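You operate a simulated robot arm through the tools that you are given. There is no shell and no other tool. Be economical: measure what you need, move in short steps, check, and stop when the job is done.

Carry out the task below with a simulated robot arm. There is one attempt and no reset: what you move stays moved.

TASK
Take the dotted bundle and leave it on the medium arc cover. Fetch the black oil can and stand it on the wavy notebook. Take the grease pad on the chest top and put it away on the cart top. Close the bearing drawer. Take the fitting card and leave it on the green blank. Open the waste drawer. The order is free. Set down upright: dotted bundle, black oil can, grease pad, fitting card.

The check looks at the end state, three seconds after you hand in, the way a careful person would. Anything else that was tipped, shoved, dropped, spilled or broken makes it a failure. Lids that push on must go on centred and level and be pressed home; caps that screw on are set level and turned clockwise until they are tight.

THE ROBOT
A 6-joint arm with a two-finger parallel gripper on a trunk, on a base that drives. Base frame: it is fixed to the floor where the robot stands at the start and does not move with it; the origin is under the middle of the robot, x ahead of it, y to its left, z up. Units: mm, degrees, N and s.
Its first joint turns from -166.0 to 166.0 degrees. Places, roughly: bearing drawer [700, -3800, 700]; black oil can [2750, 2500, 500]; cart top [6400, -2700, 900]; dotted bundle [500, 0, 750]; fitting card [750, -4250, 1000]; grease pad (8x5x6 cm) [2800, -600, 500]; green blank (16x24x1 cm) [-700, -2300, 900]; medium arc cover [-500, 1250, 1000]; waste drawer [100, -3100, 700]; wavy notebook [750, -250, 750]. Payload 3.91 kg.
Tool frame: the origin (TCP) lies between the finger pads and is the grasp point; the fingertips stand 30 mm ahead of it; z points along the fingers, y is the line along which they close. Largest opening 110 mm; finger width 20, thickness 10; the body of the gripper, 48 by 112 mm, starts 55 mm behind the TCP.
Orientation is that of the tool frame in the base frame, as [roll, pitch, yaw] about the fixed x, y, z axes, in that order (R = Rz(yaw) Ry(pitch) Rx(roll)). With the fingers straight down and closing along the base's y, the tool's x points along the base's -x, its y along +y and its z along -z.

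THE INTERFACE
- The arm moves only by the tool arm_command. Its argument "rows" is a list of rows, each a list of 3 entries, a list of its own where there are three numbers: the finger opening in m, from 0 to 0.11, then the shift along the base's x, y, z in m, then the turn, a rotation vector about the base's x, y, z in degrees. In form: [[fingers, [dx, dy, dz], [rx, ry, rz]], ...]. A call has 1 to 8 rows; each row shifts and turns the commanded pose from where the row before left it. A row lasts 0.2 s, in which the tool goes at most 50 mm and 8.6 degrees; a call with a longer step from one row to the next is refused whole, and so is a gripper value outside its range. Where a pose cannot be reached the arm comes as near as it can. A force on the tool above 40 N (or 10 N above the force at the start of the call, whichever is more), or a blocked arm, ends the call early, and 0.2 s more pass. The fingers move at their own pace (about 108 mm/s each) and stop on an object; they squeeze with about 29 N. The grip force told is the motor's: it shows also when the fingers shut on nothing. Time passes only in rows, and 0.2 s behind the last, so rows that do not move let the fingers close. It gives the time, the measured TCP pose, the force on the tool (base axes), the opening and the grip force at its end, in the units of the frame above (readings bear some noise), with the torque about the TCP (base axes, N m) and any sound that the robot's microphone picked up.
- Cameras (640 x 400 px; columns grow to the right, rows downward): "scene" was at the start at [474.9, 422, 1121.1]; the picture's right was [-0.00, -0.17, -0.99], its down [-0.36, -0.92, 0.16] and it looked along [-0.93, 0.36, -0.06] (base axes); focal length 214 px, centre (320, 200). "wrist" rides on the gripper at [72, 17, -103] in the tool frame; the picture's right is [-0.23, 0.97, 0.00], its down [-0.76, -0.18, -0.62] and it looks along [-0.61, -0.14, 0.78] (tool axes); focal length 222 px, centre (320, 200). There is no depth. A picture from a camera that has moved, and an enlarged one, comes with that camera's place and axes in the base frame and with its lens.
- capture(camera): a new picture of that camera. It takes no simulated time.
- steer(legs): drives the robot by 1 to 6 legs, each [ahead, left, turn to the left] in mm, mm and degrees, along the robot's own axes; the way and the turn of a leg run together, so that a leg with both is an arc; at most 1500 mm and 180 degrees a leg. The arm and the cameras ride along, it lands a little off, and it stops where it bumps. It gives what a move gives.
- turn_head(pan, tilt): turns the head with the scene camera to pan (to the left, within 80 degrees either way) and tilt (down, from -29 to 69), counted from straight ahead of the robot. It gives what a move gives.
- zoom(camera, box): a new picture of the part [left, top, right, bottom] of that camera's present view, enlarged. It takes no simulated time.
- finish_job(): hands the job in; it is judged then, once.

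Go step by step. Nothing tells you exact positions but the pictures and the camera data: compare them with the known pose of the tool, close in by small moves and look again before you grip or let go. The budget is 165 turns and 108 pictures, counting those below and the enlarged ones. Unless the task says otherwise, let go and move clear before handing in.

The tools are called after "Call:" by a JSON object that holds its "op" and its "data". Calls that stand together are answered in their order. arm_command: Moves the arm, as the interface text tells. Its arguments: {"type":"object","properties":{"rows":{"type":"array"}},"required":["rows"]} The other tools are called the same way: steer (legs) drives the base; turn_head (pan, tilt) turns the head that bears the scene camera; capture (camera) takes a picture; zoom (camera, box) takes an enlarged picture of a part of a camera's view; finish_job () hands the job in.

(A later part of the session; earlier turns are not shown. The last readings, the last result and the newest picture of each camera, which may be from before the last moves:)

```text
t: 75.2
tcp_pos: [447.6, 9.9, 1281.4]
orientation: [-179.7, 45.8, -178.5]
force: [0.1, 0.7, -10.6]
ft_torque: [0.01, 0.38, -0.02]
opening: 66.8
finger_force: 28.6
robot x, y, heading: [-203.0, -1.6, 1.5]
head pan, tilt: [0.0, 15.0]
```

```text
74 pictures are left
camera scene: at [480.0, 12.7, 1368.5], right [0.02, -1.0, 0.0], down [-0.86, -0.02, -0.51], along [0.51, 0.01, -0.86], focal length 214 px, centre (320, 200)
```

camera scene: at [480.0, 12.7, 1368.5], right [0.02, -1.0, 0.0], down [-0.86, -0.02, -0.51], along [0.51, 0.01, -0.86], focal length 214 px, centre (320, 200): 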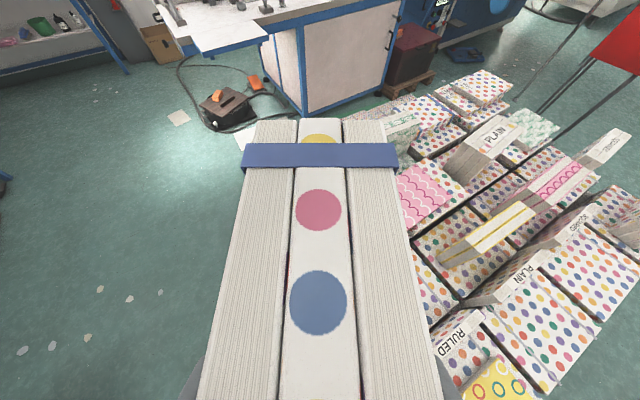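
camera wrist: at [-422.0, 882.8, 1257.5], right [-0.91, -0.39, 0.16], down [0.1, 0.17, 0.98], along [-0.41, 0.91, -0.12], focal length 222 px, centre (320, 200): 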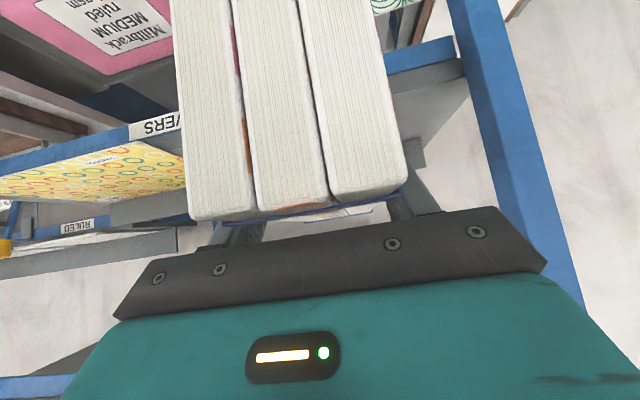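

The stack looks undisturbed. I'll bring the bundle back above its old spot and lower it.

Call:
{"op": "arm_command", "data": {"rows": [[0.0, [0.0209, -0.0235, -0.02], [0, 0, 5.1]], [0.0, [0.0209, -0.0235, -0.02], [0, 0, 5.1]], [0.0, [0.0209, -0.0235, -0.025], [0, 0, 5.1]], [0.0, [0.0209, -0.0235, -0.03], [0, 0, 5.1]], [0.0, [0.0209, -0.0235, -0.03], [0, 0, 5.1]], [0.0, [0.0209, -0.0235, -0.03], [0, 0, 5.1]], [0.0, [0, 0, -0.04], [0, 0, 0]], [0.0, [0, 0, -0.04], [0, 0, 0]]]}}

Call:
{"op": "arm_command", "data": {"rows": [[0.0, [0, 0, -0.045], [0, 0, 0]], [0.0, [0, 0, -0.045], [0, 0, 0]], [0.0, [0, 0, -0.02], [0, 0, 0]]]}}

Call:
{"op": "capture", "data": {"camera": "scene"}}

```text
t: 77.0
tcp_pos: [574.4, -130.6, 1046.1]
orientation: [-179.7, 45.8, -147.8]
force: [-0.8, -0.3, -10.6]
ft_torque: [-0.16, 0.29, -0.01]
opening: 66.9
finger_force: 29.9
robot x, y, heading: [-197.3, -5.2, 1.3]
head pan, tilt: [0.0, 15.0]
```

```text
t: 77.8
tcp_pos: [574.7, -130.5, 935.2]
orientation: [-179.7, 45.6, -147.8]
force: [-0.2, 0.5, -10.0]
ft_torque: [-0.14, 0.3, 0.02]
opening: 66.8
finger_force: 29.1
robot x, y, heading: [-203.5, -5.4, 1.4]
head pan, tilt: [0.0, 15.0]
```

```text
73 pictures are left
camera scene: at [600.8, -112.4, 1023.6], right [0.53, -0.85, 0.0], down [-0.73, -0.46, -0.51], along [0.44, 0.27, -0.86], focal length 214 px, centre (320, 200)
```

scene: 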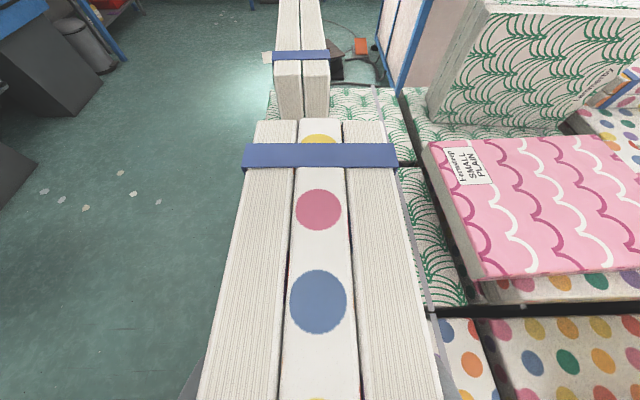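

Over the spot at 16 mm. I'll seat it, release, and retreat along the tool axis.

Call:
{"op": "arm_command", "data": {"rows": [[0.0, [0, 0, -0.008], [0, 0, 0]], [0.0, [0, 0, -0.005], [0, 0, 0]], [0.0, [0, 0, -0.003], [0, 0, 0]], [0.0, [0, 0, -0.001], [0, 0, 0]], [0.0, [0, 0, 0], [0, 0, 0]]]}}

Call:
{"op": "arm_command", "data": {"rows": [[0.11, [0, 0, 0], [0, 0, 0]], [0.11, [0, 0, 0.0], [0, 0, 0]], [0.11, [0, 0, 0.015], [0, 0, 0]], [0.11, [-0.02, -0.0125, 0.024], [0, 0, 0]], [0.11, [-0.02, -0.0125, 0.024], [0, 0, 0]], [0.11, [-0.02, -0.0125, 0.024], [0, 0, 0]], [0.11, [-0.02, -0.0125, 0.024], [0, 0, 0]]]}}

Call:
{"op": "capture", "data": {"camera": "scene"}}

```text
t: 79.0
tcp_pos: [575.1, -132.4, 919.7]
orientation: [-179.5, 45.8, -147.8]
force: [4.0, -0.6, 5.3]
ft_torque: [-0.3, 0.94, 0.03]
opening: 67.0
finger_force: 29.2
robot x, y, heading: [-204.4, -2.4, 1.3]
head pan, tilt: [0.0, 15.0]
```

```text
t: 80.6
tcp_pos: [494.4, -181.6, 1029.0]
orientation: [-179.8, 45.8, -147.9]
force: [-0.2, 0.5, 0.9]
ft_torque: [-0.01, -0.01, 0.01]
opening: 110.1
finger_force: 0.2
robot x, y, heading: [-202.0, -4.2, 1.2]
head pan, tilt: [0.0, 15.0]
```

```text
72 pictures are left
camera scene: at [519.7, -161.7, 1116.9], right [0.53, -0.85, 0.0], down [-0.73, -0.46, -0.51], along [0.43, 0.27, -0.86], focal length 214 px, centre (320, 200)
```

scene: 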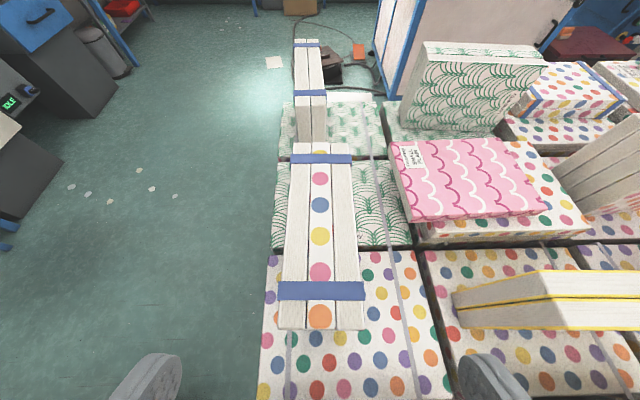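

The bundle stands safely. Now I'll drive empty-handed to the rack to retrieve the cover, keeping the hand central and lower.

Call:
{"op": "arm_command", "data": {"rows": [[0.11, [-0.008, 0.032, 0.015], [0, 0, -5.1]], [0.11, [-0.008, 0.032, 0.015], [0, 0, -5.1]], [0.0, [-0.008, 0.032, 0.01], [0, 0, -5.1]], [0.0, [-0.008, 0.032, 0.01], [0, 0, -5.1]], [0.0, [-0.008, 0.032, 0], [0, 0, -5.1]], [0.0, [-0.008, 0.032, 0], [0, 0, -5.1]]]}}

Call:
{"op": "steer", "data": {"legs": [[0, 0, 121.2], [0, -336, 0], [310, 0, 0]]}}

Call:
{"op": "turn_head", "data": {"pan": 0, "tilt": 0}}

Call:
{"op": "capture", "data": {"camera": "scene"}}

```text
t: 82.0
tcp_pos: [447.4, 11.9, 1079.4]
orientation: [-179.6, 45.8, -178.5]
force: [-0.1, 0.1, -0.4]
ft_torque: [-0.01, 0.0, 0.02]
opening: 0.1
finger_force: 29.0
robot x, y, heading: [-202.2, -4.2, 1.6]
head pan, tilt: [0.0, 15.0]
```

```text
t: 91.0
tcp_pos: [-461.8, 979.3, 1079.1]
orientation: [-179.6, 45.8, -55.8]
force: [0.1, -1.2, 0.5]
ft_torque: [-0.02, 0.0, 0.0]
opening: 0.0
finger_force: 28.9
robot x, y, heading: [-96.3, 439.1, 124.3]
head pan, tilt: [0.0, 15.0]
```

```text
t: 91.8
tcp_pos: [-461.6, 979.7, 1079.6]
orientation: [-179.6, 45.8, -55.8]
force: [0.8, 0.1, -0.9]
ft_torque: [0.04, 0.01, 0.02]
opening: 0.2
finger_force: 28.6
robot x, y, heading: [-100.2, 444.9, 124.1]
head pan, tilt: [0.0, 0.0]
```

```text
71 pictures are left
camera scene: at [-490.5, 1020.1, 1186.9], right [0.83, 0.56, 0.0], down [0.39, -0.58, -0.72], along [-0.4, 0.59, -0.7], focal length 214 px, centre (320, 200)
```

scene: 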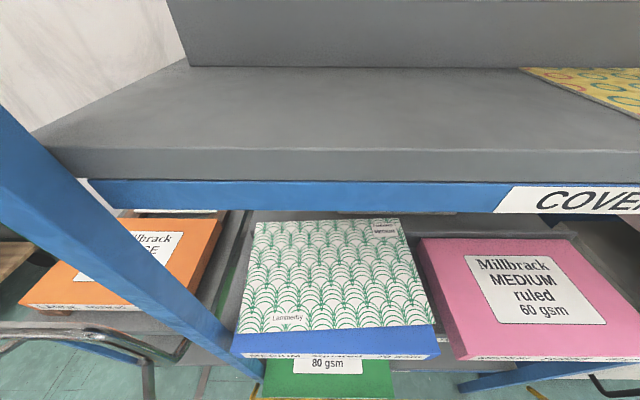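

The cover lies at z≈791 on the ream, front edge from (-652,1027) to (-396,1217). I'll lower the closed fingers in front of the rack, then reach in above the cover.

Call:
{"op": "arm_command", "data": {"rows": [[0.0, [0, 0, -0.045], [0, 0, 0]], [0.0, [0, 0, -0.045], [0, 0, 0]], [0.0, [0, 0, -0.045], [0, 0, 0]], [0.0, [0, 0, -0.045], [0, 0, 0]], [0.0, [0, 0, -0.045], [0, 0, 0]]]}}

Call:
{"op": "arm_command", "data": {"rows": [[0.0, [-0.02, 0.042, 0], [0, 0, 0]], [0.0, [-0.02, 0.042, 0], [0, 0, 0]], [0.0, [-0.02, 0.043, 0], [0, 0, 0]], [0.0, [-0.02, 0.043, -0.01], [0, 0, 0]], [0.0, [0, 0, 0], [0, 0, 0]]]}}

Call:
{"op": "capture", "data": {"camera": "scene"}}

```text
t: 93.0
tcp_pos: [-461.5, 979.2, 855.9]
orientation: [-179.7, 45.8, -55.7]
force: [0.2, -0.6, 0.0]
ft_torque: [0.01, -0.02, -0.03]
opening: 0.2
finger_force: 29.3
robot x, y, heading: [-96.9, 438.8, 124.0]
head pan, tilt: [0.0, 0.0]
```

```text
t: 94.2
tcp_pos: [-540.1, 1148.1, 845.1]
orientation: [-179.7, 45.8, -55.9]
force: [0.1, 0.8, 1.8]
ft_torque: [-0.03, 0.01, 0.01]
opening: 0.0
finger_force: 28.7
robot x, y, heading: [-98.8, 441.6, 124.2]
head pan, tilt: [0.0, 0.0]
```

```text
70 pictures are left
camera scene: at [-570.1, 1189.1, 953.4], right [0.83, 0.56, 0.0], down [0.39, -0.58, -0.72], along [-0.4, 0.6, -0.7], focal length 214 px, centre (320, 200)
```

scene: 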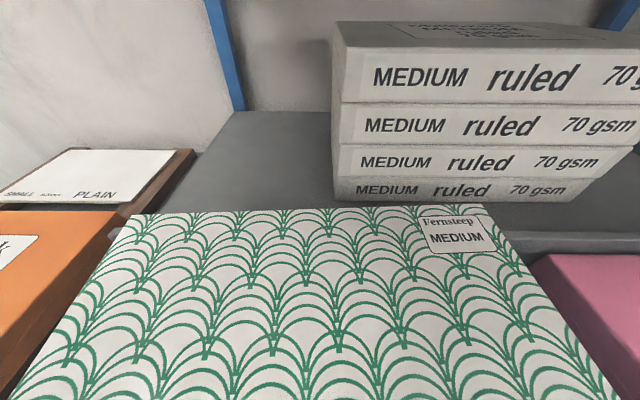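

It is labelled "Fernstep MEDIUM". I'll press the fingertips on it lightly and draw it forward.

Call:
{"op": "arm_command", "data": {"rows": [[0.0, [0, 0, -0.015], [0, 0, 0]], [0.0, [0, 0, -0.006], [0, 0, 0]], [0.0, [0, 0, -0.003], [0, 0, 0]], [0.0, [0, 0, -0.003], [0, 0, 0]]]}}

```text
t: 95.2
tcp_pos: [-540.7, 1148.2, 820.2]
orientation: [-179.6, 45.9, -55.8]
force: [3.5, -2.4, 18.4]
ft_torque: [0.18, 0.07, -0.04]
opening: 0.0
finger_force: 28.9
robot x, y, heading: [-97.0, 442.9, 123.9]
head pan, tilt: [0.0, 0.0]
```

Contact at 18 N. Drawing it toward me 70 mm.

Call:
{"op": "arm_command", "data": {"rows": [[0.0, [0.008, -0.0116, 0], [0, 0, 0]], [0.0, [0.008, -0.0116, 0], [0, 0, 0]], [0.0, [0.008, -0.0116, 0], [0, 0, 0]], [0.0, [0.008, -0.0116, 0], [0, 0, 0]], [0.0, [0.008, -0.0116, 0], [0, 0, 0]]]}}

Call:
{"op": "arm_command", "data": {"rows": [[0.0, [0, 0, 0.03], [0, 0, 0]], [0.0, [0, 0, 0.01], [0, 0, 0]], [0.0, [0.024, -0.036, 0], [0, 0, 0]], [0.0, [0.024, -0.036, 0], [0, 0, 0]], [0.0, [0.024, -0.036, 0], [0, 0, 0]]]}}

Call:
{"op": "turn_head", "data": {"pan": 0, "tilt": 15}}

Call:
{"op": "capture", "data": {"camera": "scene"}}

```text
t: 96.4
tcp_pos: [-501.4, 1089.6, 815.6]
orientation: [-179.7, 45.7, -55.8]
force: [-0.3, -0.9, 0.4]
ft_torque: [0.02, -0.02, -0.04]
opening: 0.0
finger_force: 29.2
robot x, y, heading: [-100.5, 446.0, 124.3]
head pan, tilt: [0.0, 0.0]
```

```text
t: 97.6
tcp_pos: [-426.8, 983.9, 856.7]
orientation: [-179.7, 45.7, -55.7]
force: [-0.3, 0.6, -1.5]
ft_torque: [-0.02, -0.02, -0.02]
opening: 0.0
finger_force: 29.2
robot x, y, heading: [-96.1, 440.4, 124.2]
head pan, tilt: [0.0, 0.0]
```

```text
t: 98.4
tcp_pos: [-428.1, 984.2, 857.3]
orientation: [-179.7, 45.8, -55.8]
force: [-0.1, -0.1, -0.1]
ft_torque: [-0.06, 0.0, 0.01]
opening: 0.1
finger_force: 28.7
robot x, y, heading: [-96.1, 440.0, 124.1]
head pan, tilt: [0.0, 15.0]
```

```text
69 pictures are left
camera scene: at [-449.3, 1014.1, 945.3], right [0.83, 0.56, 0.0], down [0.48, -0.71, -0.51], along [-0.28, 0.43, -0.86], focal length 214 px, centre (320, 200)
```

scene: 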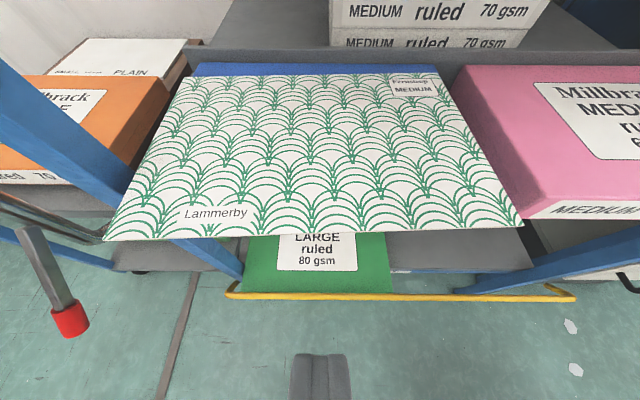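

The cover now overhangs the front by about 45 mm, with its front middle near (-485, 1065, 791). I'll back off a little, level the tool and roll it 90° to the right so that the fingers can pinch the edge from above and below.

Call:
{"op": "steer", "data": {"legs": [[-150, 0, 0]]}}

Call:
{"op": "arm_command", "data": {"rows": [[0.0, [0, 0, 0.01], [6.95, 4.72, 0]], [0.0, [0, 0, 0.01], [6.95, 4.72, 0]], [0.0, [0, 0, 0.01], [6.95, 4.72, 0]], [0.0, [0, 0, 0.01], [6.95, 4.72, 0]], [0.0, [0, 0, 0.01], [6.95, 4.72, 0]]]}}

Call:
{"op": "arm_command", "data": {"rows": [[0.06, [0, 0, 0], [-4.61, 6.78, 0]], [0.06, [0, 0, 0], [-4.61, 6.78, 0]], [0.06, [0, 0, 0], [-4.61, 6.78, 0]], [0.06, [0, 0, 0], [-4.61, 6.78, 0]], [0.06, [0, 0, 0], [-4.61, 6.78, 0]], [0.06, [0, 0, 0], [-4.61, 6.78, 0]]]}}

Call:
{"op": "arm_command", "data": {"rows": [[0.06, [0, 0, 0], [-4.61, 6.78, 0]], [0.06, [0, 0, 0], [-4.61, 6.78, 0]], [0.06, [0, 0, 0], [-4.61, 6.78, 0]], [0.06, [0, 0, 0], [-4.61, 6.78, 0]], [0.06, [0, 0, 0], [-4.61, 6.78, 0]]]}}

Call:
{"op": "capture", "data": {"camera": "scene"}}

Call:
{"op": "capture", "data": {"camera": "wrist"}}

```text
t: 99.7
tcp_pos: [-344.0, 863.3, 857.1]
orientation: [-179.7, 45.8, -55.9]
force: [0.0, -0.7, -0.6]
ft_torque: [0.02, -0.02, -0.01]
opening: 0.0
finger_force: 28.5
robot x, y, heading: [-16.8, 317.3, 124.0]
head pan, tilt: [0.0, 15.0]
```

```text
t: 100.9
tcp_pos: [-363.3, 845.4, 889.1]
orientation: [-151.2, 74.8, -19.2]
force: [4.1, 4.3, 2.0]
ft_torque: [-0.32, 0.18, 0.35]
opening: 0.0
finger_force: 28.9
out of reach, approached as far as the arm can: row 2, 3
robot x, y, heading: [-14.3, 316.7, 123.7]
head pan, tilt: [0.0, 15.0]
```

```text
t: 102.3
tcp_pos: [-351.8, 856.5, 894.6]
orientation: [97.7, 39.5, -130.2]
force: [0.1, 0.2, 0.9]
ft_torque: [0.0, 0.02, 0.0]
opening: 60.0
finger_force: 0.1
robot x, y, heading: [-16.6, 320.8, 124.1]
head pan, tilt: [0.0, 15.0]
```

```text
t: 103.5
tcp_pos: [-350.7, 857.3, 893.7]
orientation: [87.6, -0.4, -133.9]
force: [-0.6, 0.5, 0.4]
ft_torque: [0.0, 0.0, 0.01]
opening: 60.2
finger_force: 0.0
robot x, y, heading: [-9.9, 318.0, 124.0]
head pan, tilt: [0.0, 15.0]
```

```text
68 pictures are left
camera scene: at [-267.1, 894.9, 892.7], right [-0.03, 0.02, -1.0], down [-0.48, -0.88, 0.0], along [-0.87, 0.48, 0.04], focal length 214 px, centre (320, 200)
```

scene: 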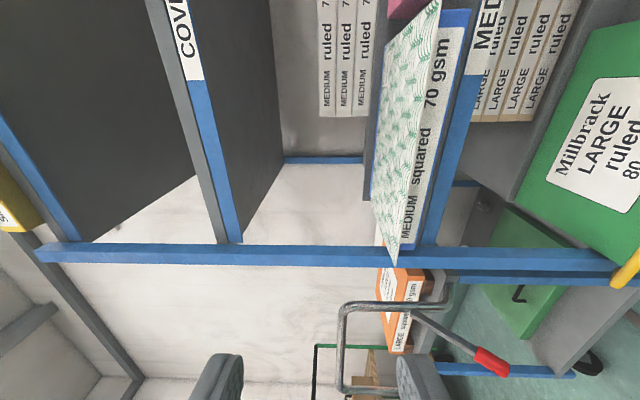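

```text
67 pictures are left
camera wrist: at [-327.0, 732.8, 905.7], right [0.19, 0.14, 0.97], down [0.97, 0.12, -0.21], along [-0.15, 0.98, -0.11], focal length 222 px, centre (320, 200)
```

wrist: 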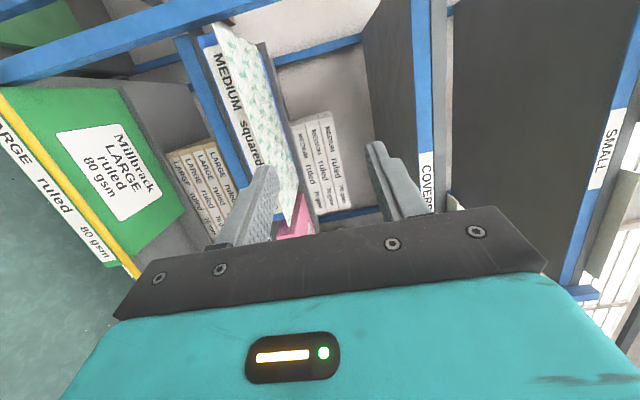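

The hand is level and rolled; I'll correct the bearing by about 10° and move to a standoff in front of the cover's edge.

Call:
{"op": "arm_command", "data": {"rows": [[0.06, [-0.016, 0.027, -0.021], [-1.0, -0.7, -5]], [0.06, [-0.016, 0.027, -0.021], [-1.0, -0.7, -4.6]], [0.06, [-0.016, 0.028, -0.021], [0, 0, 0]], [0.06, [-0.017, 0.028, -0.021], [0, 0, 0]], [0.06, [-0.017, 0.028, -0.021], [0, 0, 0]], [0.06, [0, 0, 0], [0, 0, 0]]]}}

Call:
{"op": "capture", "data": {"camera": "scene"}}

Call:
{"op": "capture", "data": {"camera": "wrist"}}

```text
t: 104.9
tcp_pos: [-387.0, 1015.5, 799.0]
orientation: [90.1, -0.6, -142.8]
force: [-0.7, 0.8, 0.3]
ft_torque: [-0.04, -0.01, -0.01]
opening: 59.9
finger_force: 0.0
out of reach, approached as far as the arm can: row 2, 3, 4, 5
robot x, y, heading: [-16.4, 318.1, 124.1]
head pan, tilt: [0.0, 15.0]
```

```text
66 pictures are left
camera scene: at [-299.6, 1039.4, 798.6], right [-0.01, -0.01, -1.0], down [-0.61, -0.79, 0.01], along [-0.79, 0.61, 0.0], focal length 214 px, centre (320, 200)
```

scene: 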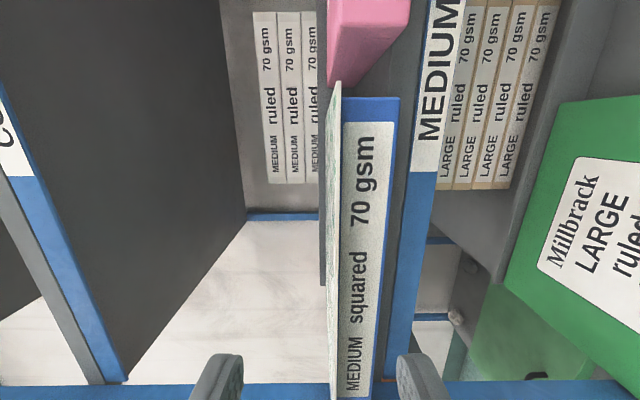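

```text
65 pictures are left
camera wrist: at [-384.1, 889.4, 815.0], right [0.19, 0.15, 0.97], down [0.98, -0.04, -0.18], along [0.01, 0.99, -0.15], focal length 222 px, centre (320, 200)
```

wrist: 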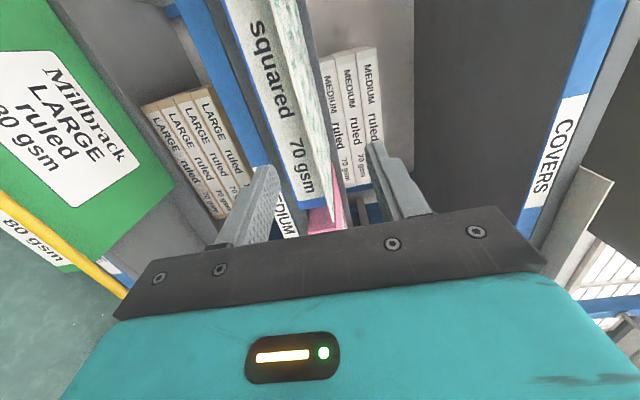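

The fingers already straddle the cover's edge in height, just 98 mm short and 49 mm right of its middle, which is fine for so light a sheet. I'll drive the base ahead to bring the edge between the pads.

Call:
{"op": "steer", "data": {"legs": [[104, 20, 0]]}}

Call:
{"op": "capture", "data": {"camera": "scene"}}

Call:
{"op": "capture", "data": {"camera": "wrist"}}

```text
t: 106.3
tcp_pos: [-460.9, 1090.0, 797.2]
orientation: [90.4, -0.6, -143.0]
force: [3.4, -5.6, 3.4]
ft_torque: [-0.07, -0.11, -0.06]
opening: 58.4
finger_force: 0.1
robot x, y, heading: [-90.9, 392.3, 123.8]
head pan, tilt: [0.0, 15.0]
stopped in leg 1: the force on the tool passed its limit at 56 N (the readings are from after the stop); the commanded pose is now the measured one
```

```text
64 pictures are left
camera scene: at [-373.1, 1113.9, 797.5], right [0.0, -0.01, -1.0], down [-0.62, -0.79, 0.01], along [-0.79, 0.62, 0.0], focal length 214 px, centre (320, 200)
```

scene: 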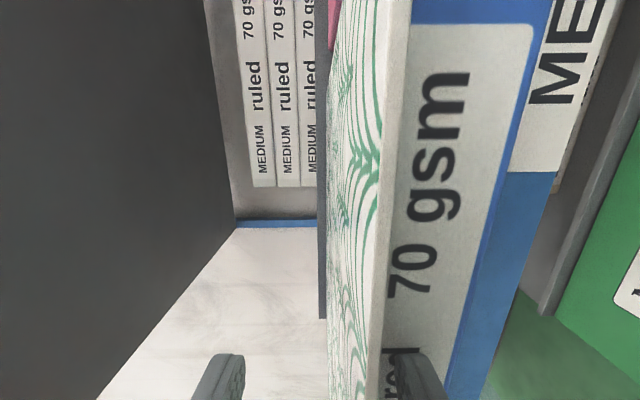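

```text
63 pictures are left
camera wrist: at [-457.9, 964.0, 814.1], right [0.19, 0.15, 0.97], down [0.98, -0.04, -0.18], along [0.01, 0.99, -0.15], focal length 222 px, centre (320, 200)
```

wrist: 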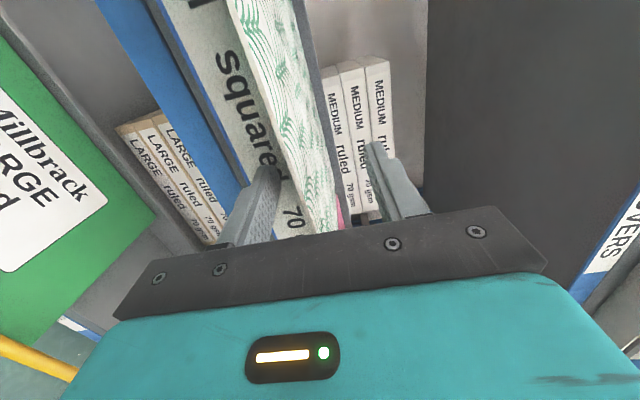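

The lower fingertip touched the ream's front; the cover's edge is between the pads. I'll ease back 3 mm and close.

Call:
{"op": "arm_command", "data": {"rows": [[0.058, [0.003, -0.004, 0], [0, 0, 0]], [0.04, [0, 0, -0.002], [0, 0, 0]], [0.02, [0, 0, -0.002], [0, 0, 0]], [0.0, [0, 0, 0], [0, 0, 0]], [0.0, [0, 0, 0], [0, 0, 0]], [0.0, [0, 0, 0], [0, 0, 0]]]}}

Call:
{"op": "capture", "data": {"camera": "scene"}}

```text
t: 107.7
tcp_pos: [-457.0, 1086.9, 793.7]
orientation: [90.4, -0.6, -143.0]
force: [-0.3, -0.2, -0.7]
ft_torque: [-0.03, -0.07, 0.0]
opening: 2.7
finger_force: 28.9
robot x, y, heading: [-91.4, 393.1, 123.8]
head pan, tilt: [0.0, 15.0]
```

```text
62 pictures are left
camera scene: at [-370.2, 1110.2, 793.2], right [0.0, -0.01, -1.0], down [-0.62, -0.79, 0.01], along [-0.79, 0.62, 0.0], focal length 214 px, centre (320, 200)
```

scene: 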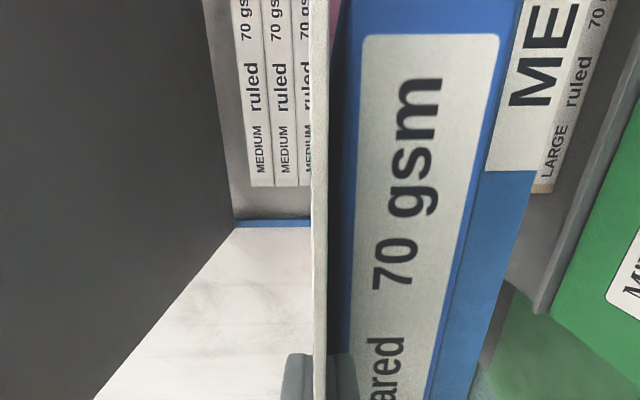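

Pinched at 2.7 mm and level. I'll lift a little and drive straight back out.

Call:
{"op": "arm_command", "data": {"rows": [[0.0, [0, 0, 0.01], [0, 0, 0]], [0.0, [0, 0, 0.01], [0, 0, 0]]]}}

Call:
{"op": "steer", "data": {"legs": [[-330, 0, 0]]}}

Call:
{"op": "capture", "data": {"camera": "scene"}}

```text
t: 108.3
tcp_pos: [-459.7, 1084.9, 812.2]
orientation: [90.4, -0.6, -143.1]
force: [0.0, -0.1, -1.2]
ft_torque: [-0.07, -0.08, 0.0]
opening: 2.3
finger_force: 28.4
robot x, y, heading: [-93.1, 398.7, 123.5]
head pan, tilt: [0.0, 15.0]
```

```text
t: 110.5
tcp_pos: [-274.2, 813.2, 813.2]
orientation: [90.4, -0.6, -143.2]
force: [0.0, 0.5, -1.0]
ft_torque: [-0.05, -0.11, 0.0]
opening: 2.6
finger_force: 28.8
robot x, y, heading: [96.6, 119.6, 123.8]
head pan, tilt: [0.0, 15.0]
```

```text
61 pictures are left
camera scene: at [-185.3, 836.8, 813.3], right [0.0, -0.01, -1.0], down [-0.62, -0.79, 0.01], along [-0.79, 0.62, 0.0], focal length 214 px, centre (320, 200)
```

scene: 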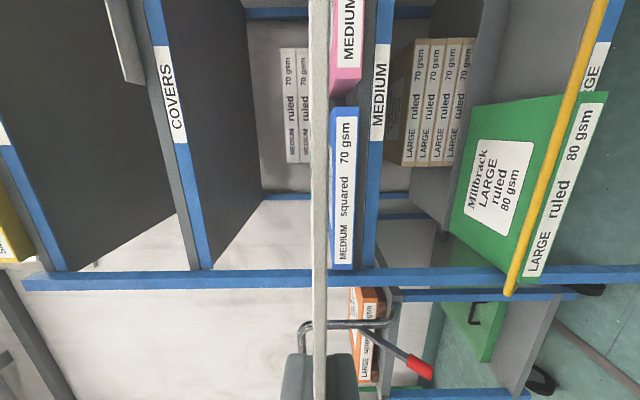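

The cover is clear and held level. I'll raise it to about z 1140.

Call:
{"op": "arm_command", "data": {"rows": [[0.0, [0, 0, 0.042], [0, 0, 0]], [0.0, [0, 0, 0.042], [0, 0, 0]], [0.0, [0, 0, 0.042], [0, 0, 0]], [0.0, [0, 0, 0.042], [0, 0, 0]], [0.0, [0, 0, 0.042], [0, 0, 0]], [0.0, [0, 0, 0.042], [0, 0, 0]], [0.0, [0, 0, 0.042], [0, 0, 0]], [0.0, [0, 0, 0.042], [0, 0, 0]]]}}

Call:
{"op": "capture", "data": {"camera": "scene"}}

```text
t: 112.2
tcp_pos: [-273.7, 813.3, 1151.2]
orientation: [90.4, -0.7, -143.3]
force: [-0.3, 0.4, -1.3]
ft_torque: [-0.05, -0.08, 0.0]
opening: 2.4
finger_force: 29.2
robot x, y, heading: [95.7, 117.6, 123.7]
head pan, tilt: [0.0, 15.0]
```

```text
60 pictures are left
camera scene: at [-184.4, 836.9, 1151.3], right [0.0, -0.01, -1.0], down [-0.62, -0.79, 0.01], along [-0.79, 0.62, 0.0], focal length 214 px, centre (320, 200)
```

scene: 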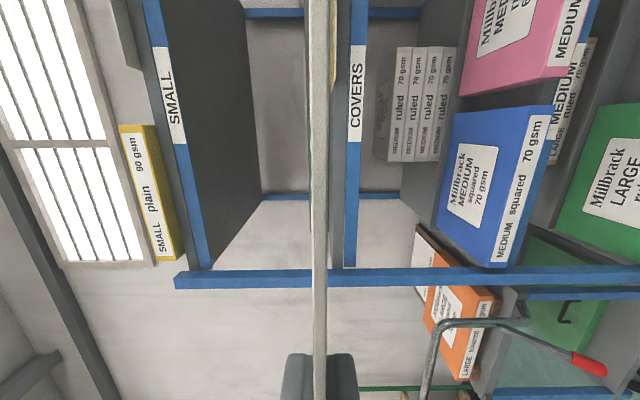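

The slab top works out to about z 1124 and the cover originally overhung by some 37 mm. I'll turn to square up and drive in, first to a check point.

Call:
{"op": "steer", "data": {"legs": [[0, 0, -4.3], [120, 94, 0]]}}

Call:
{"op": "capture", "data": {"camera": "wrist"}}

Call:
{"op": "capture", "data": {"camera": "scene"}}

```text
t: 114.1
tcp_pos: [-362.4, 894.8, 1151.1]
orientation: [90.3, -0.6, -147.5]
force: [-0.5, -0.4, -1.2]
ft_torque: [-0.04, -0.05, 0.05]
opening: 2.4
finger_force: 28.7
robot x, y, heading: [-49.7, 178.2, 119.6]
head pan, tilt: [0.0, 15.0]
```

```text
59 pictures are left
camera wrist: at [-368.3, 768.8, 1167.8], right [0.2, 0.13, 0.97], down [0.98, -0.12, -0.18], along [0.09, 0.98, -0.15], focal length 222 px, centre (320, 200)
```

wrist: 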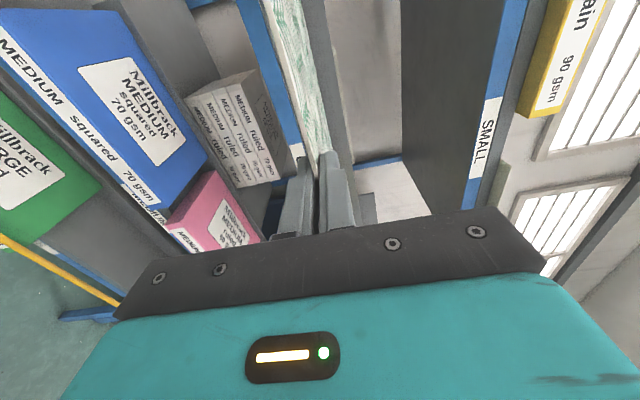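

```text
58 pictures are left
camera scene: at [-272.3, 911.5, 1151.1], right [0.0, -0.01, -1.0], down [-0.67, -0.74, 0.01], along [-0.74, 0.67, 0.0], focal length 214 px, centre (320, 200)
```

scene: 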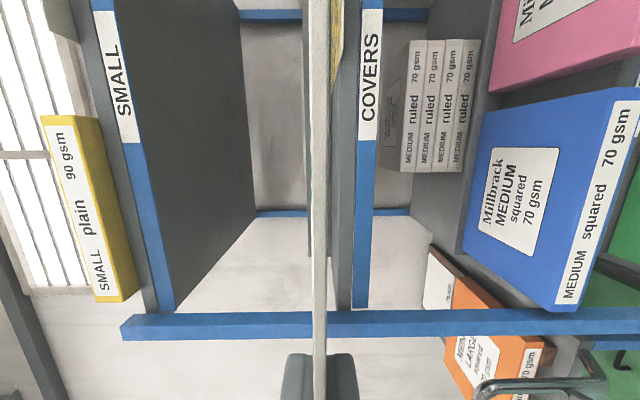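

Clearance looks good on all sides. Driving in 249 mm.

Call:
{"op": "steer", "data": {"legs": [[249, -3, 0]]}}

Call:
{"op": "capture", "data": {"camera": "scene"}}

```text
t: 115.9
tcp_pos: [-479.5, 1112.8, 1151.3]
orientation: [90.4, -0.6, -147.6]
force: [-0.8, 0.2, -1.3]
ft_torque: [-0.06, -0.04, 0.0]
opening: 2.4
finger_force: 28.7
robot x, y, heading: [-167.4, 394.6, 119.6]
head pan, tilt: [0.0, 15.0]
```

```text
57 pictures are left
camera scene: at [-389.3, 1129.5, 1151.1], right [-0.01, -0.01, -1.0], down [-0.68, -0.74, 0.01], along [-0.74, 0.68, 0.0], focal length 214 px, centre (320, 200)
```

scene: 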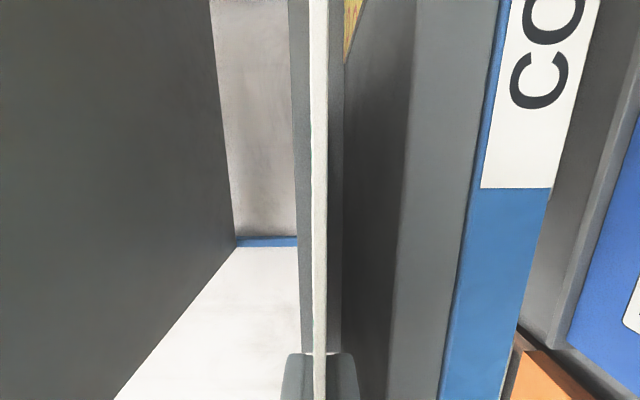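

Slab top is at about z 1125 and the finger tips remain just outside its front. I'll lower the cover onto it and open.

Call:
{"op": "arm_command", "data": {"rows": [[0.0, [0, 0, -0.01], [0, 0, 0]], [0.0, [0, 0, -0.008], [0, 0, 0]], [0.0, [0, 0, -0.004], [0, 0, 0]], [0.0, [0, 0, -0.003], [0, 0, 0]], [0.0, [0, 0, 0], [0, 0, 0]]]}}

Call:
{"op": "capture", "data": {"camera": "scene"}}

```text
t: 117.1
tcp_pos: [-478.6, 1113.3, 1126.1]
orientation: [90.4, -0.6, -147.5]
force: [-0.2, 0.4, -1.2]
ft_torque: [-0.09, -0.1, 0.01]
opening: 2.5
finger_force: 28.8
robot x, y, heading: [-166.0, 394.0, 119.3]
head pan, tilt: [0.0, 15.0]
```

```text
56 pictures are left
camera scene: at [-388.7, 1130.0, 1126.1], right [-0.01, -0.01, -1.0], down [-0.68, -0.74, 0.01], along [-0.74, 0.68, 0.0], focal length 214 px, centre (320, 200)
```

scene: 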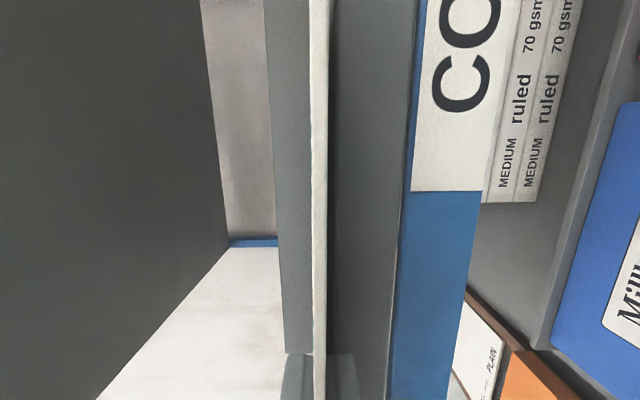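

Nearly down; a few more millimetres.

Call:
{"op": "arm_command", "data": {"rows": [[0.0, [0, 0, -0.002], [0, 0, 0]], [0.0, [0, 0, -0.002], [0, 0, 0]], [0.0, [0, 0, -0.001], [0, 0, 0]]]}}

```text
t: 117.9
tcp_pos: [-478.3, 1114.3, 1120.7]
orientation: [90.4, -0.6, -147.6]
force: [-1.4, 3.8, 8.7]
ft_torque: [0.46, -0.08, 0.05]
opening: 2.4
finger_force: 29.2
robot x, y, heading: [-169.8, 400.4, 119.1]
head pan, tilt: [0.0, 15.0]
```

It rests on the slab. I'll open the fingers and back straight out, then check.

Call:
{"op": "arm_command", "data": {"rows": [[0.04, [0, 0, 0.001], [0, 0, 0]], [0.05, [0, 0, 0.001], [0, 0, 0]], [0.05, [0, 0, 0], [0, 0, 0]]]}}

Call:
{"op": "steer", "data": {"legs": [[-200, 0, 0]]}}

Call:
{"op": "capture", "data": {"camera": "wrist"}}

```text
t: 118.7
tcp_pos: [-480.2, 1112.5, 1123.5]
orientation: [90.4, -0.6, -147.7]
force: [-0.2, 0.6, -0.8]
ft_torque: [-0.01, 0.01, 0.02]
opening: 49.7
finger_force: 0.1
robot x, y, heading: [-168.2, 392.0, 119.1]
head pan, tilt: [0.0, 15.0]
```

```text
t: 120.3
tcp_pos: [-378.6, 936.2, 1122.5]
orientation: [90.5, -0.5, -147.6]
force: [-0.5, 0.6, -0.2]
ft_torque: [0.01, 0.01, 0.0]
opening: 50.2
finger_force: 0.1
robot x, y, heading: [-65.0, 218.8, 119.3]
head pan, tilt: [0.0, 15.0]
```

```text
55 pictures are left
camera wrist: at [-384.9, 810.0, 1139.6], right [0.2, 0.13, 0.97], down [0.98, -0.12, -0.18], along [0.09, 0.98, -0.15], focal length 222 px, centre (320, 200)
```

wrist: 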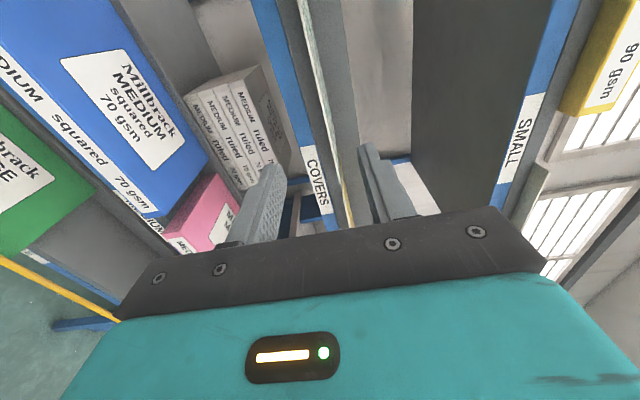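

The cover is back on its shelf. I'll roll and tilt the hand back to the 45° lean and view the result.

Call:
{"op": "arm_command", "data": {"rows": [[0.05, [0.006, -0.0105, 0.012], [4.4, -6.92, 0]], [0.05, [0.006, -0.0105, 0.012], [4.4, -6.92, 0]], [0.05, [0.006, -0.0105, 0.012], [4.4, -6.92, 0]], [0.05, [0.006, -0.0105, 0.012], [4.4, -6.92, 0]], [0.05, [0.006, -0.0105, 0.012], [4.4, -6.92, 0]], [0.05, [0.006, -0.0105, 0.012], [4.4, -6.92, 0]], [0.05, [0.006, -0.0105, 0.012], [4.4, -6.92, 0]], [0.05, [0.006, -0.0105, 0.012], [4.4, -6.92, 0]]]}}

Call:
{"op": "arm_command", "data": {"rows": [[0.05, [0, 0, 0.0], [4.4, -6.92, 0]], [0.05, [0, 0, 0.0], [4.4, -6.92, 0]], [0.05, [0, 0, 0.0], [4.4, -6.92, 0]], [0.05, [0, 0, 0.0], [-6.33, -4.02, 0]], [0.05, [0, 0, 0.0], [-6.33, -4.02, 0]], [0.05, [0, 0, 0.0], [-6.33, -4.02, 0]], [0.05, [0, 0, 0.0], [-6.33, -4.02, 0]], [0.05, [0, 0, 0.0], [-6.33, -4.02, 0]]]}}

Call:
{"op": "arm_command", "data": {"rows": [[0.05, [0, 0, 0.0], [-6.33, -4.02, 0]], [0.05, [0, 0, 0.0], [0, 0, 0]]]}}

Call:
{"op": "turn_head", "data": {"pan": 0, "tilt": 0}}

Call:
{"op": "capture", "data": {"camera": "scene"}}

```text
t: 122.1
tcp_pos: [-328.1, 852.9, 1217.7]
orientation: [90.4, 65.0, -148.0]
force: [-0.3, -0.1, 0.0]
ft_torque: [0.02, 0.01, -0.02]
opening: 50.2
finger_force: 0.1
robot x, y, heading: [-68.9, 216.2, 119.3]
head pan, tilt: [0.0, 15.0]
```

```text
t: 123.9
tcp_pos: [-329.4, 852.6, 1218.3]
orientation: [179.9, 52.5, -58.2]
force: [-0.2, 0.4, -0.2]
ft_torque: [0.03, 0.01, 0.0]
opening: 50.1
finger_force: 0.0
robot x, y, heading: [-65.5, 217.4, 119.0]
head pan, tilt: [0.0, 15.0]
```

```text
t: 124.5
tcp_pos: [-330.6, 851.5, 1218.9]
orientation: [-180.0, 45.0, -58.2]
force: [-0.7, 1.0, 0.1]
ft_torque: [0.05, -0.02, -0.03]
opening: 50.2
finger_force: 0.0
robot x, y, heading: [-67.7, 215.2, 119.1]
head pan, tilt: [0.0, 15.0]
```

```text
t: 125.3
tcp_pos: [-329.6, 852.7, 1219.6]
orientation: [-179.9, 45.1, -58.2]
force: [-0.6, -1.1, 0.1]
ft_torque: [0.02, 0.0, 0.02]
opening: 50.1
finger_force: 0.1
robot x, y, heading: [-67.3, 216.2, 119.1]
head pan, tilt: [0.0, 0.0]
```

```text
54 pictures are left
camera scene: at [-358.4, 895.6, 1325.6], right [0.85, 0.53, 0.0], down [0.37, -0.6, -0.71], along [-0.37, 0.6, -0.71], focal length 214 px, centre (320, 200)
```

scene: 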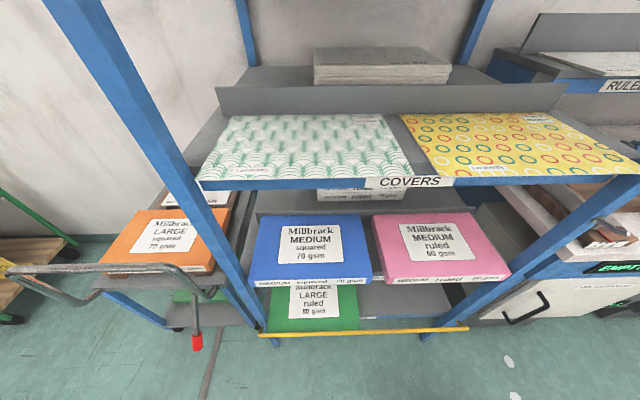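

The cover is restored just as it was (centre about (-561, 1183), top z≈1127). Now I'll return to the bundle to regrip it with a flatter lean of 60°, so the hand clears the SMALL shelf.

Call:
{"op": "steer", "data": {"legs": [[0, 221, 0], [-124, 0, 0], [0, 0, -119]]}}

Call:
{"op": "arm_command", "data": {"rows": [[0.11, [0, -0.014, -0.025], [0, 0, 5]], [0.11, [0, -0.014, -0.025], [0, 0, 5]], [0.11, [0, -0.014, -0.025], [0, 0, 5]], [0.11, [0, -0.014, -0.025], [0, 0, 5]], [0.11, [0, -0.014, -0.025], [0, 0, 5]], [0.11, [0, -0.014, -0.025], [0, 0, 4.6]]]}}

Call:
{"op": "arm_command", "data": {"rows": [[0.11, [0, 0, -0.02], [4.0, -6.36, 0]], [0.11, [0, 0, -0.02], [4.0, -6.36, 0]], [0.11, [0, 0, -0.02], [0, 0, 0]]]}}

Call:
{"op": "turn_head", "data": {"pan": 0, "tilt": 30}}

Call:
{"op": "capture", "data": {"camera": "scene"}}

```text
t: 132.8
tcp_pos: [478.5, -90.5, 1219.1]
orientation: [-179.9, 45.1, -178.0]
force: [0.0, 0.0, 0.1]
ft_torque: [0.0, 0.01, 0.01]
opening: 49.8
finger_force: 0.2
robot x, y, heading: [-202.1, 2.9, -0.7]
head pan, tilt: [0.0, 0.0]
```

```text
t: 134.2
tcp_pos: [479.2, -174.1, 1067.6]
orientation: [-179.9, 45.3, -148.3]
force: [-1.1, 0.2, 0.4]
ft_torque: [-0.04, -0.02, -0.04]
opening: 110.1
finger_force: 0.2
robot x, y, heading: [-205.6, 1.5, -0.8]
head pan, tilt: [0.0, 0.0]
```

```text
t: 135.0
tcp_pos: [479.2, -174.0, 1008.1]
orientation: [179.7, 60.2, -148.7]
force: [0.1, 0.7, 0.8]
ft_torque: [-0.02, 0.0, 0.01]
opening: 110.1
finger_force: 0.1
robot x, y, heading: [-205.1, -3.6, -0.9]
head pan, tilt: [0.0, 0.0]
```

```text
t: 136.0
tcp_pos: [479.1, -174.9, 1010.1]
orientation: [179.5, 60.2, -148.7]
force: [0.0, -0.4, -0.5]
ft_torque: [0.01, 0.0, 0.01]
opening: 109.9
finger_force: 0.1
robot x, y, heading: [-204.2, -1.3, -0.7]
head pan, tilt: [0.0, 30.0]
```

```text
53 pictures are left
camera scene: at [473.7, -174.9, 1082.7], right [0.52, -0.85, 0.0], down [-0.74, -0.45, -0.5], along [0.43, 0.27, -0.86], focal length 214 px, centre (320, 200)
```

scene: 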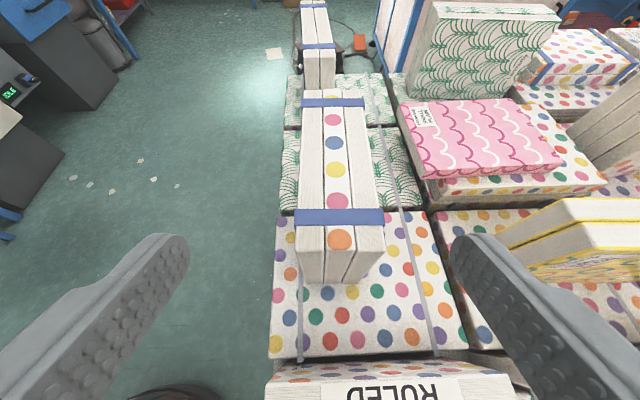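

The bundle axis is about 11 mm right of the tool's line. I'll correct for that while moving in, stopping with the palm just behind the bundle's near end.

Call:
{"op": "arm_command", "data": {"rows": [[0.11, [0.015, -0.004, -0.02], [0, 0, 0]], [0.11, [0.02, 0.01, -0.025], [0, 0, 0]], [0.11, [0.022, 0.013, -0.02], [0, 0, 0]], [0.11, [0.016, 0.011, -0.015], [0, 0, 0]], [0.11, [0.01, 0.008, -0.012], [0, 0, 0]], [0.11, [0, 0, 0], [0, 0, 0]]]}}

Call:
{"op": "capture", "data": {"camera": "wrist"}}

Call:
{"op": "capture", "data": {"camera": "scene"}}

```text
t: 137.4
tcp_pos: [562.8, -136.1, 916.2]
orientation: [179.6, 60.2, -148.6]
force: [-0.6, -0.2, 1.0]
ft_torque: [-0.02, 0.01, -0.01]
opening: 110.1
finger_force: 0.1
robot x, y, heading: [-202.2, 1.2, -0.9]
head pan, tilt: [0.0, 30.0]
```

```text
52 pictures are left
camera wrist: at [445.9, -187.1, 903.9], right [-0.41, 0.89, 0.2], down [-0.04, -0.24, 0.97], along [0.91, 0.39, 0.14], focal length 222 px, centre (320, 200)
```

wrist: 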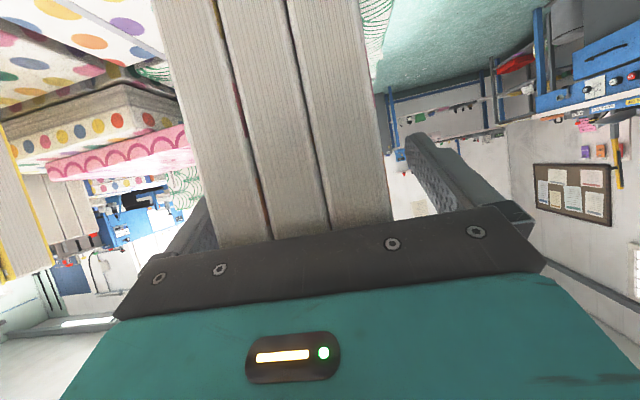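

```text
51 pictures are left
camera scene: at [557.6, -136.4, 990.7], right [0.52, -0.85, 0.0], down [-0.74, -0.45, -0.5], along [0.43, 0.27, -0.86], focal length 214 px, centre (320, 200)
```

scene: 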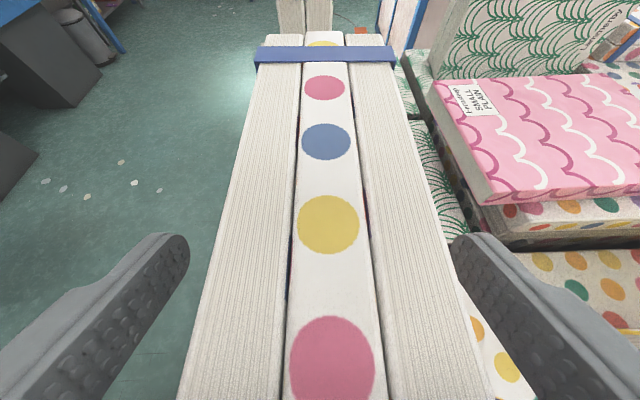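

Well aligned with no contact. Closing and lifting gently.

Call:
{"op": "arm_command", "data": {"rows": [[0.0, [0, 0, 0], [0, 0, 0]], [0.0, [0, 0, 0], [0, 0, 0]], [0.0, [0, 0, 0], [0, 0, 0]], [0.0, [0, 0, 0], [0, 0, 0]], [0.0, [0, 0, 0.01], [0, 0, 0]], [0.0, [0, 0, 0.03], [0, 0, 0]], [0.0, [0, 0, 0.04], [0, 0, 0]], [0.0, [0, 0, 0.04], [0, 0, 0]]]}}

Call:
{"op": "capture", "data": {"camera": "scene"}}

Call:
{"op": "capture", "data": {"camera": "wrist"}}

```text
t: 139.2
tcp_pos: [564.2, -136.2, 1035.6]
orientation: [179.6, 60.1, -148.7]
force: [0.5, 0.6, -12.6]
ft_torque: [-0.26, 0.43, 0.02]
opening: 66.9
finger_force: 28.8
robot x, y, heading: [-200.8, -2.0, -0.7]
head pan, tilt: [0.0, 30.0]
```

```text
50 pictures are left
camera scene: at [558.4, -136.6, 1109.2], right [0.52, -0.85, 0.0], down [-0.74, -0.45, -0.5], along [0.42, 0.27, -0.87], focal length 214 px, centre (320, 200)
```

scene: 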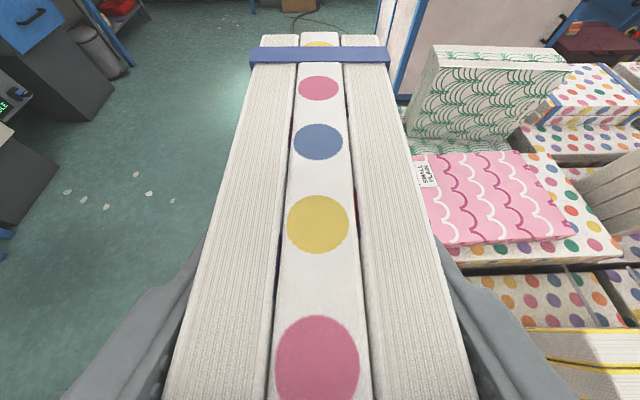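

```text
49 pictures are left
camera wrist: at [446.5, -187.4, 1022.6], right [-0.41, 0.89, 0.2], down [-0.04, -0.24, 0.97], along [0.91, 0.39, 0.14], focal length 222 px, centre (320, 200)
```

wrist: 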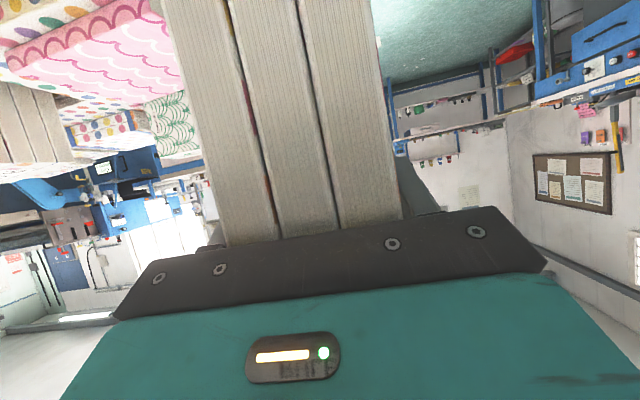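

Held level again. I'll bring it in front of the robot at z≈1275 and drive round to the rack.

Call:
{"op": "arm_command", "data": {"rows": [[0.0, [-0.0144, 0.016, 0.03], [0, 0, -4]], [0.0, [-0.0144, 0.016, 0.03], [0, 0, -4]], [0.0, [-0.0144, 0.016, 0.03], [0, 0, -4]], [0.0, [-0.0144, 0.016, 0.03], [0, 0, -4]], [0.0, [-0.0144, 0.016, 0.03], [0, 0, -4]], [0.0, [-0.0144, 0.016, 0.03], [0, 0, -4]], [0.0, [-0.0144, 0.016, 0.03], [0, 0, -4]], [0.0, [-0.0144, 0.016, 0.03], [0, 0, -4.1]]]}}

Call:
{"op": "steer", "data": {"legs": [[0, 0, 123.2], [0, -330, 0], [230, 0, 0]]}}

Call:
{"op": "turn_head", "data": {"pan": 0, "tilt": 10}}

Call:
{"op": "capture", "data": {"camera": "scene"}}

```text
t: 141.0
tcp_pos: [447.7, -10.0, 1278.4]
orientation: [179.7, 60.1, 179.1]
force: [1.3, -0.9, -11.9]
ft_torque: [-0.05, 0.53, -0.02]
opening: 67.0
finger_force: 28.7
robot x, y, heading: [-205.4, 1.1, -0.7]
head pan, tilt: [0.0, 30.0]
```

```text
t: 149.7
tcp_pos: [-404.0, 918.7, 1278.8]
orientation: [179.6, 60.1, -56.8]
force: [0.0, 0.2, -11.2]
ft_torque: [-0.45, -0.3, -0.01]
opening: 67.2
finger_force: 29.2
robot x, y, heading: [-49.2, 373.6, 123.4]
head pan, tilt: [0.0, 30.0]
```

```text
t: 150.5
tcp_pos: [-405.5, 917.5, 1276.9]
orientation: [179.7, 60.1, -56.8]
force: [0.6, -0.3, -11.2]
ft_torque: [-0.42, -0.29, -0.03]
opening: 67.0
finger_force: 28.5
robot x, y, heading: [-50.6, 375.0, 123.3]
head pan, tilt: [0.0, 10.0]
```

```text
48 pictures are left
camera scene: at [-415.3, 932.4, 1378.5], right [0.83, 0.55, 0.0], down [0.35, -0.54, -0.77], along [-0.43, 0.64, -0.64], focal length 214 px, centre (320, 200)
```

scene: 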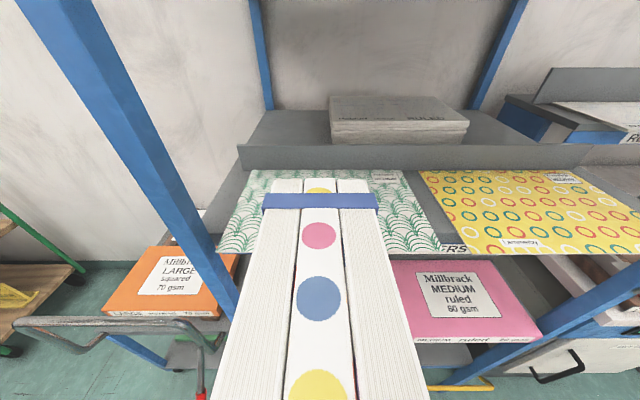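

The bundle is aligned with the cover. I'll raise 5 mm, tuck the camera down, and drive in.

Call:
{"op": "turn_head", "data": {"pan": 0, "tilt": 35}}

Call:
{"op": "arm_command", "data": {"rows": [[0.0, [0, 0, 0.005], [0, 0, 0]], [0.0, [0, 0, 0], [0, 0, 0]]]}}

Call:
{"op": "steer", "data": {"legs": [[135, -8, 0], [128, -7, 0]]}}

Call:
{"op": "capture", "data": {"camera": "scene"}}

Call:
{"op": "capture", "data": {"camera": "wrist"}}

```text
t: 151.4
tcp_pos: [-405.9, 918.1, 1278.1]
orientation: [179.7, 60.0, -56.8]
force: [-0.5, -0.4, -11.6]
ft_torque: [-0.43, -0.29, 0.0]
opening: 67.0
finger_force: 29.2
robot x, y, heading: [-52.1, 375.6, 123.3]
head pan, tilt: [0.0, 35.0]
```

```text
t: 152.0
tcp_pos: [-405.2, 918.9, 1283.2]
orientation: [179.6, 60.1, -56.9]
force: [0.4, 0.1, -10.9]
ft_torque: [-0.43, -0.27, -0.04]
opening: 66.7
finger_force: 29.4
robot x, y, heading: [-49.0, 375.6, 123.4]
head pan, tilt: [0.0, 35.0]
```

```text
t: 154.2
tcp_pos: [-541.5, 1146.7, 1283.0]
orientation: [179.6, 60.1, -56.6]
force: [0.7, -1.0, -11.3]
ft_torque: [-0.45, -0.28, 0.05]
opening: 67.1
finger_force: 29.0
robot x, y, heading: [-187.2, 604.8, 123.6]
head pan, tilt: [0.0, 35.0]
```

```text
47 pictures are left
camera scene: at [-537.0, 1140.2, 1351.7], right [0.83, 0.55, 0.0], down [0.5, -0.75, -0.42], along [-0.24, 0.35, -0.91], focal length 214 px, centre (320, 200)
```

scene: 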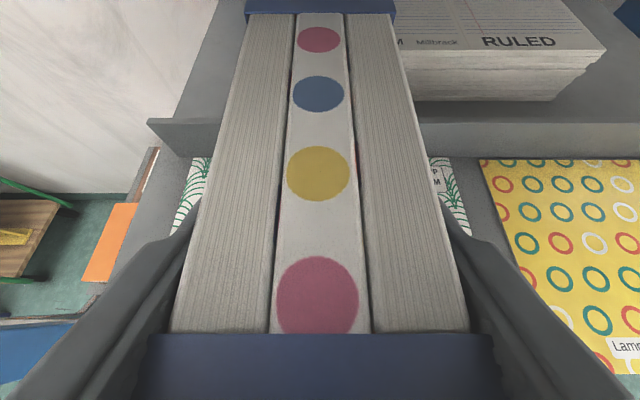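

```text
46 pictures are left
camera wrist: at [-485.5, 1032.6, 1270.5], right [-0.87, -0.45, 0.2], down [0.24, -0.03, 0.97], along [-0.43, 0.89, 0.14], focal length 222 px, centre (320, 200)
```

wrist: 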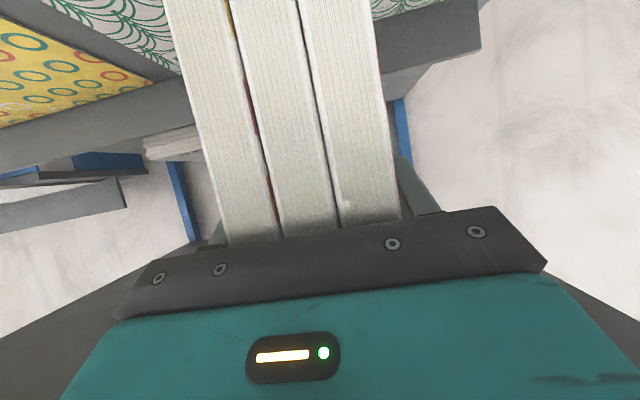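

The bundle is over the cover, in front of the partition. I'll draw back 6 mm and lower in small steps until it touches.

Call:
{"op": "arm_command", "data": {"rows": [[0.0, [0.0033, -0.005, -0.004], [0, 0, 0]], [0.0, [0, 0, -0.006], [0, 0, 0]], [0.0, [0, 0, -0.006], [0, 0, 0]], [0.0, [0, 0, -0.004], [0, 0, 0]], [0.0, [0, 0, -0.004], [0, 0, 0]]]}}

```text
t: 155.4
tcp_pos: [-537.9, 1142.0, 1258.8]
orientation: [179.7, 60.1, -56.6]
force: [-0.3, -0.1, -11.7]
ft_torque: [-0.44, -0.31, 0.0]
opening: 66.6
finger_force: 29.0
robot x, y, heading: [-186.2, 604.3, 123.5]
head pan, tilt: [0.0, 35.0]
```

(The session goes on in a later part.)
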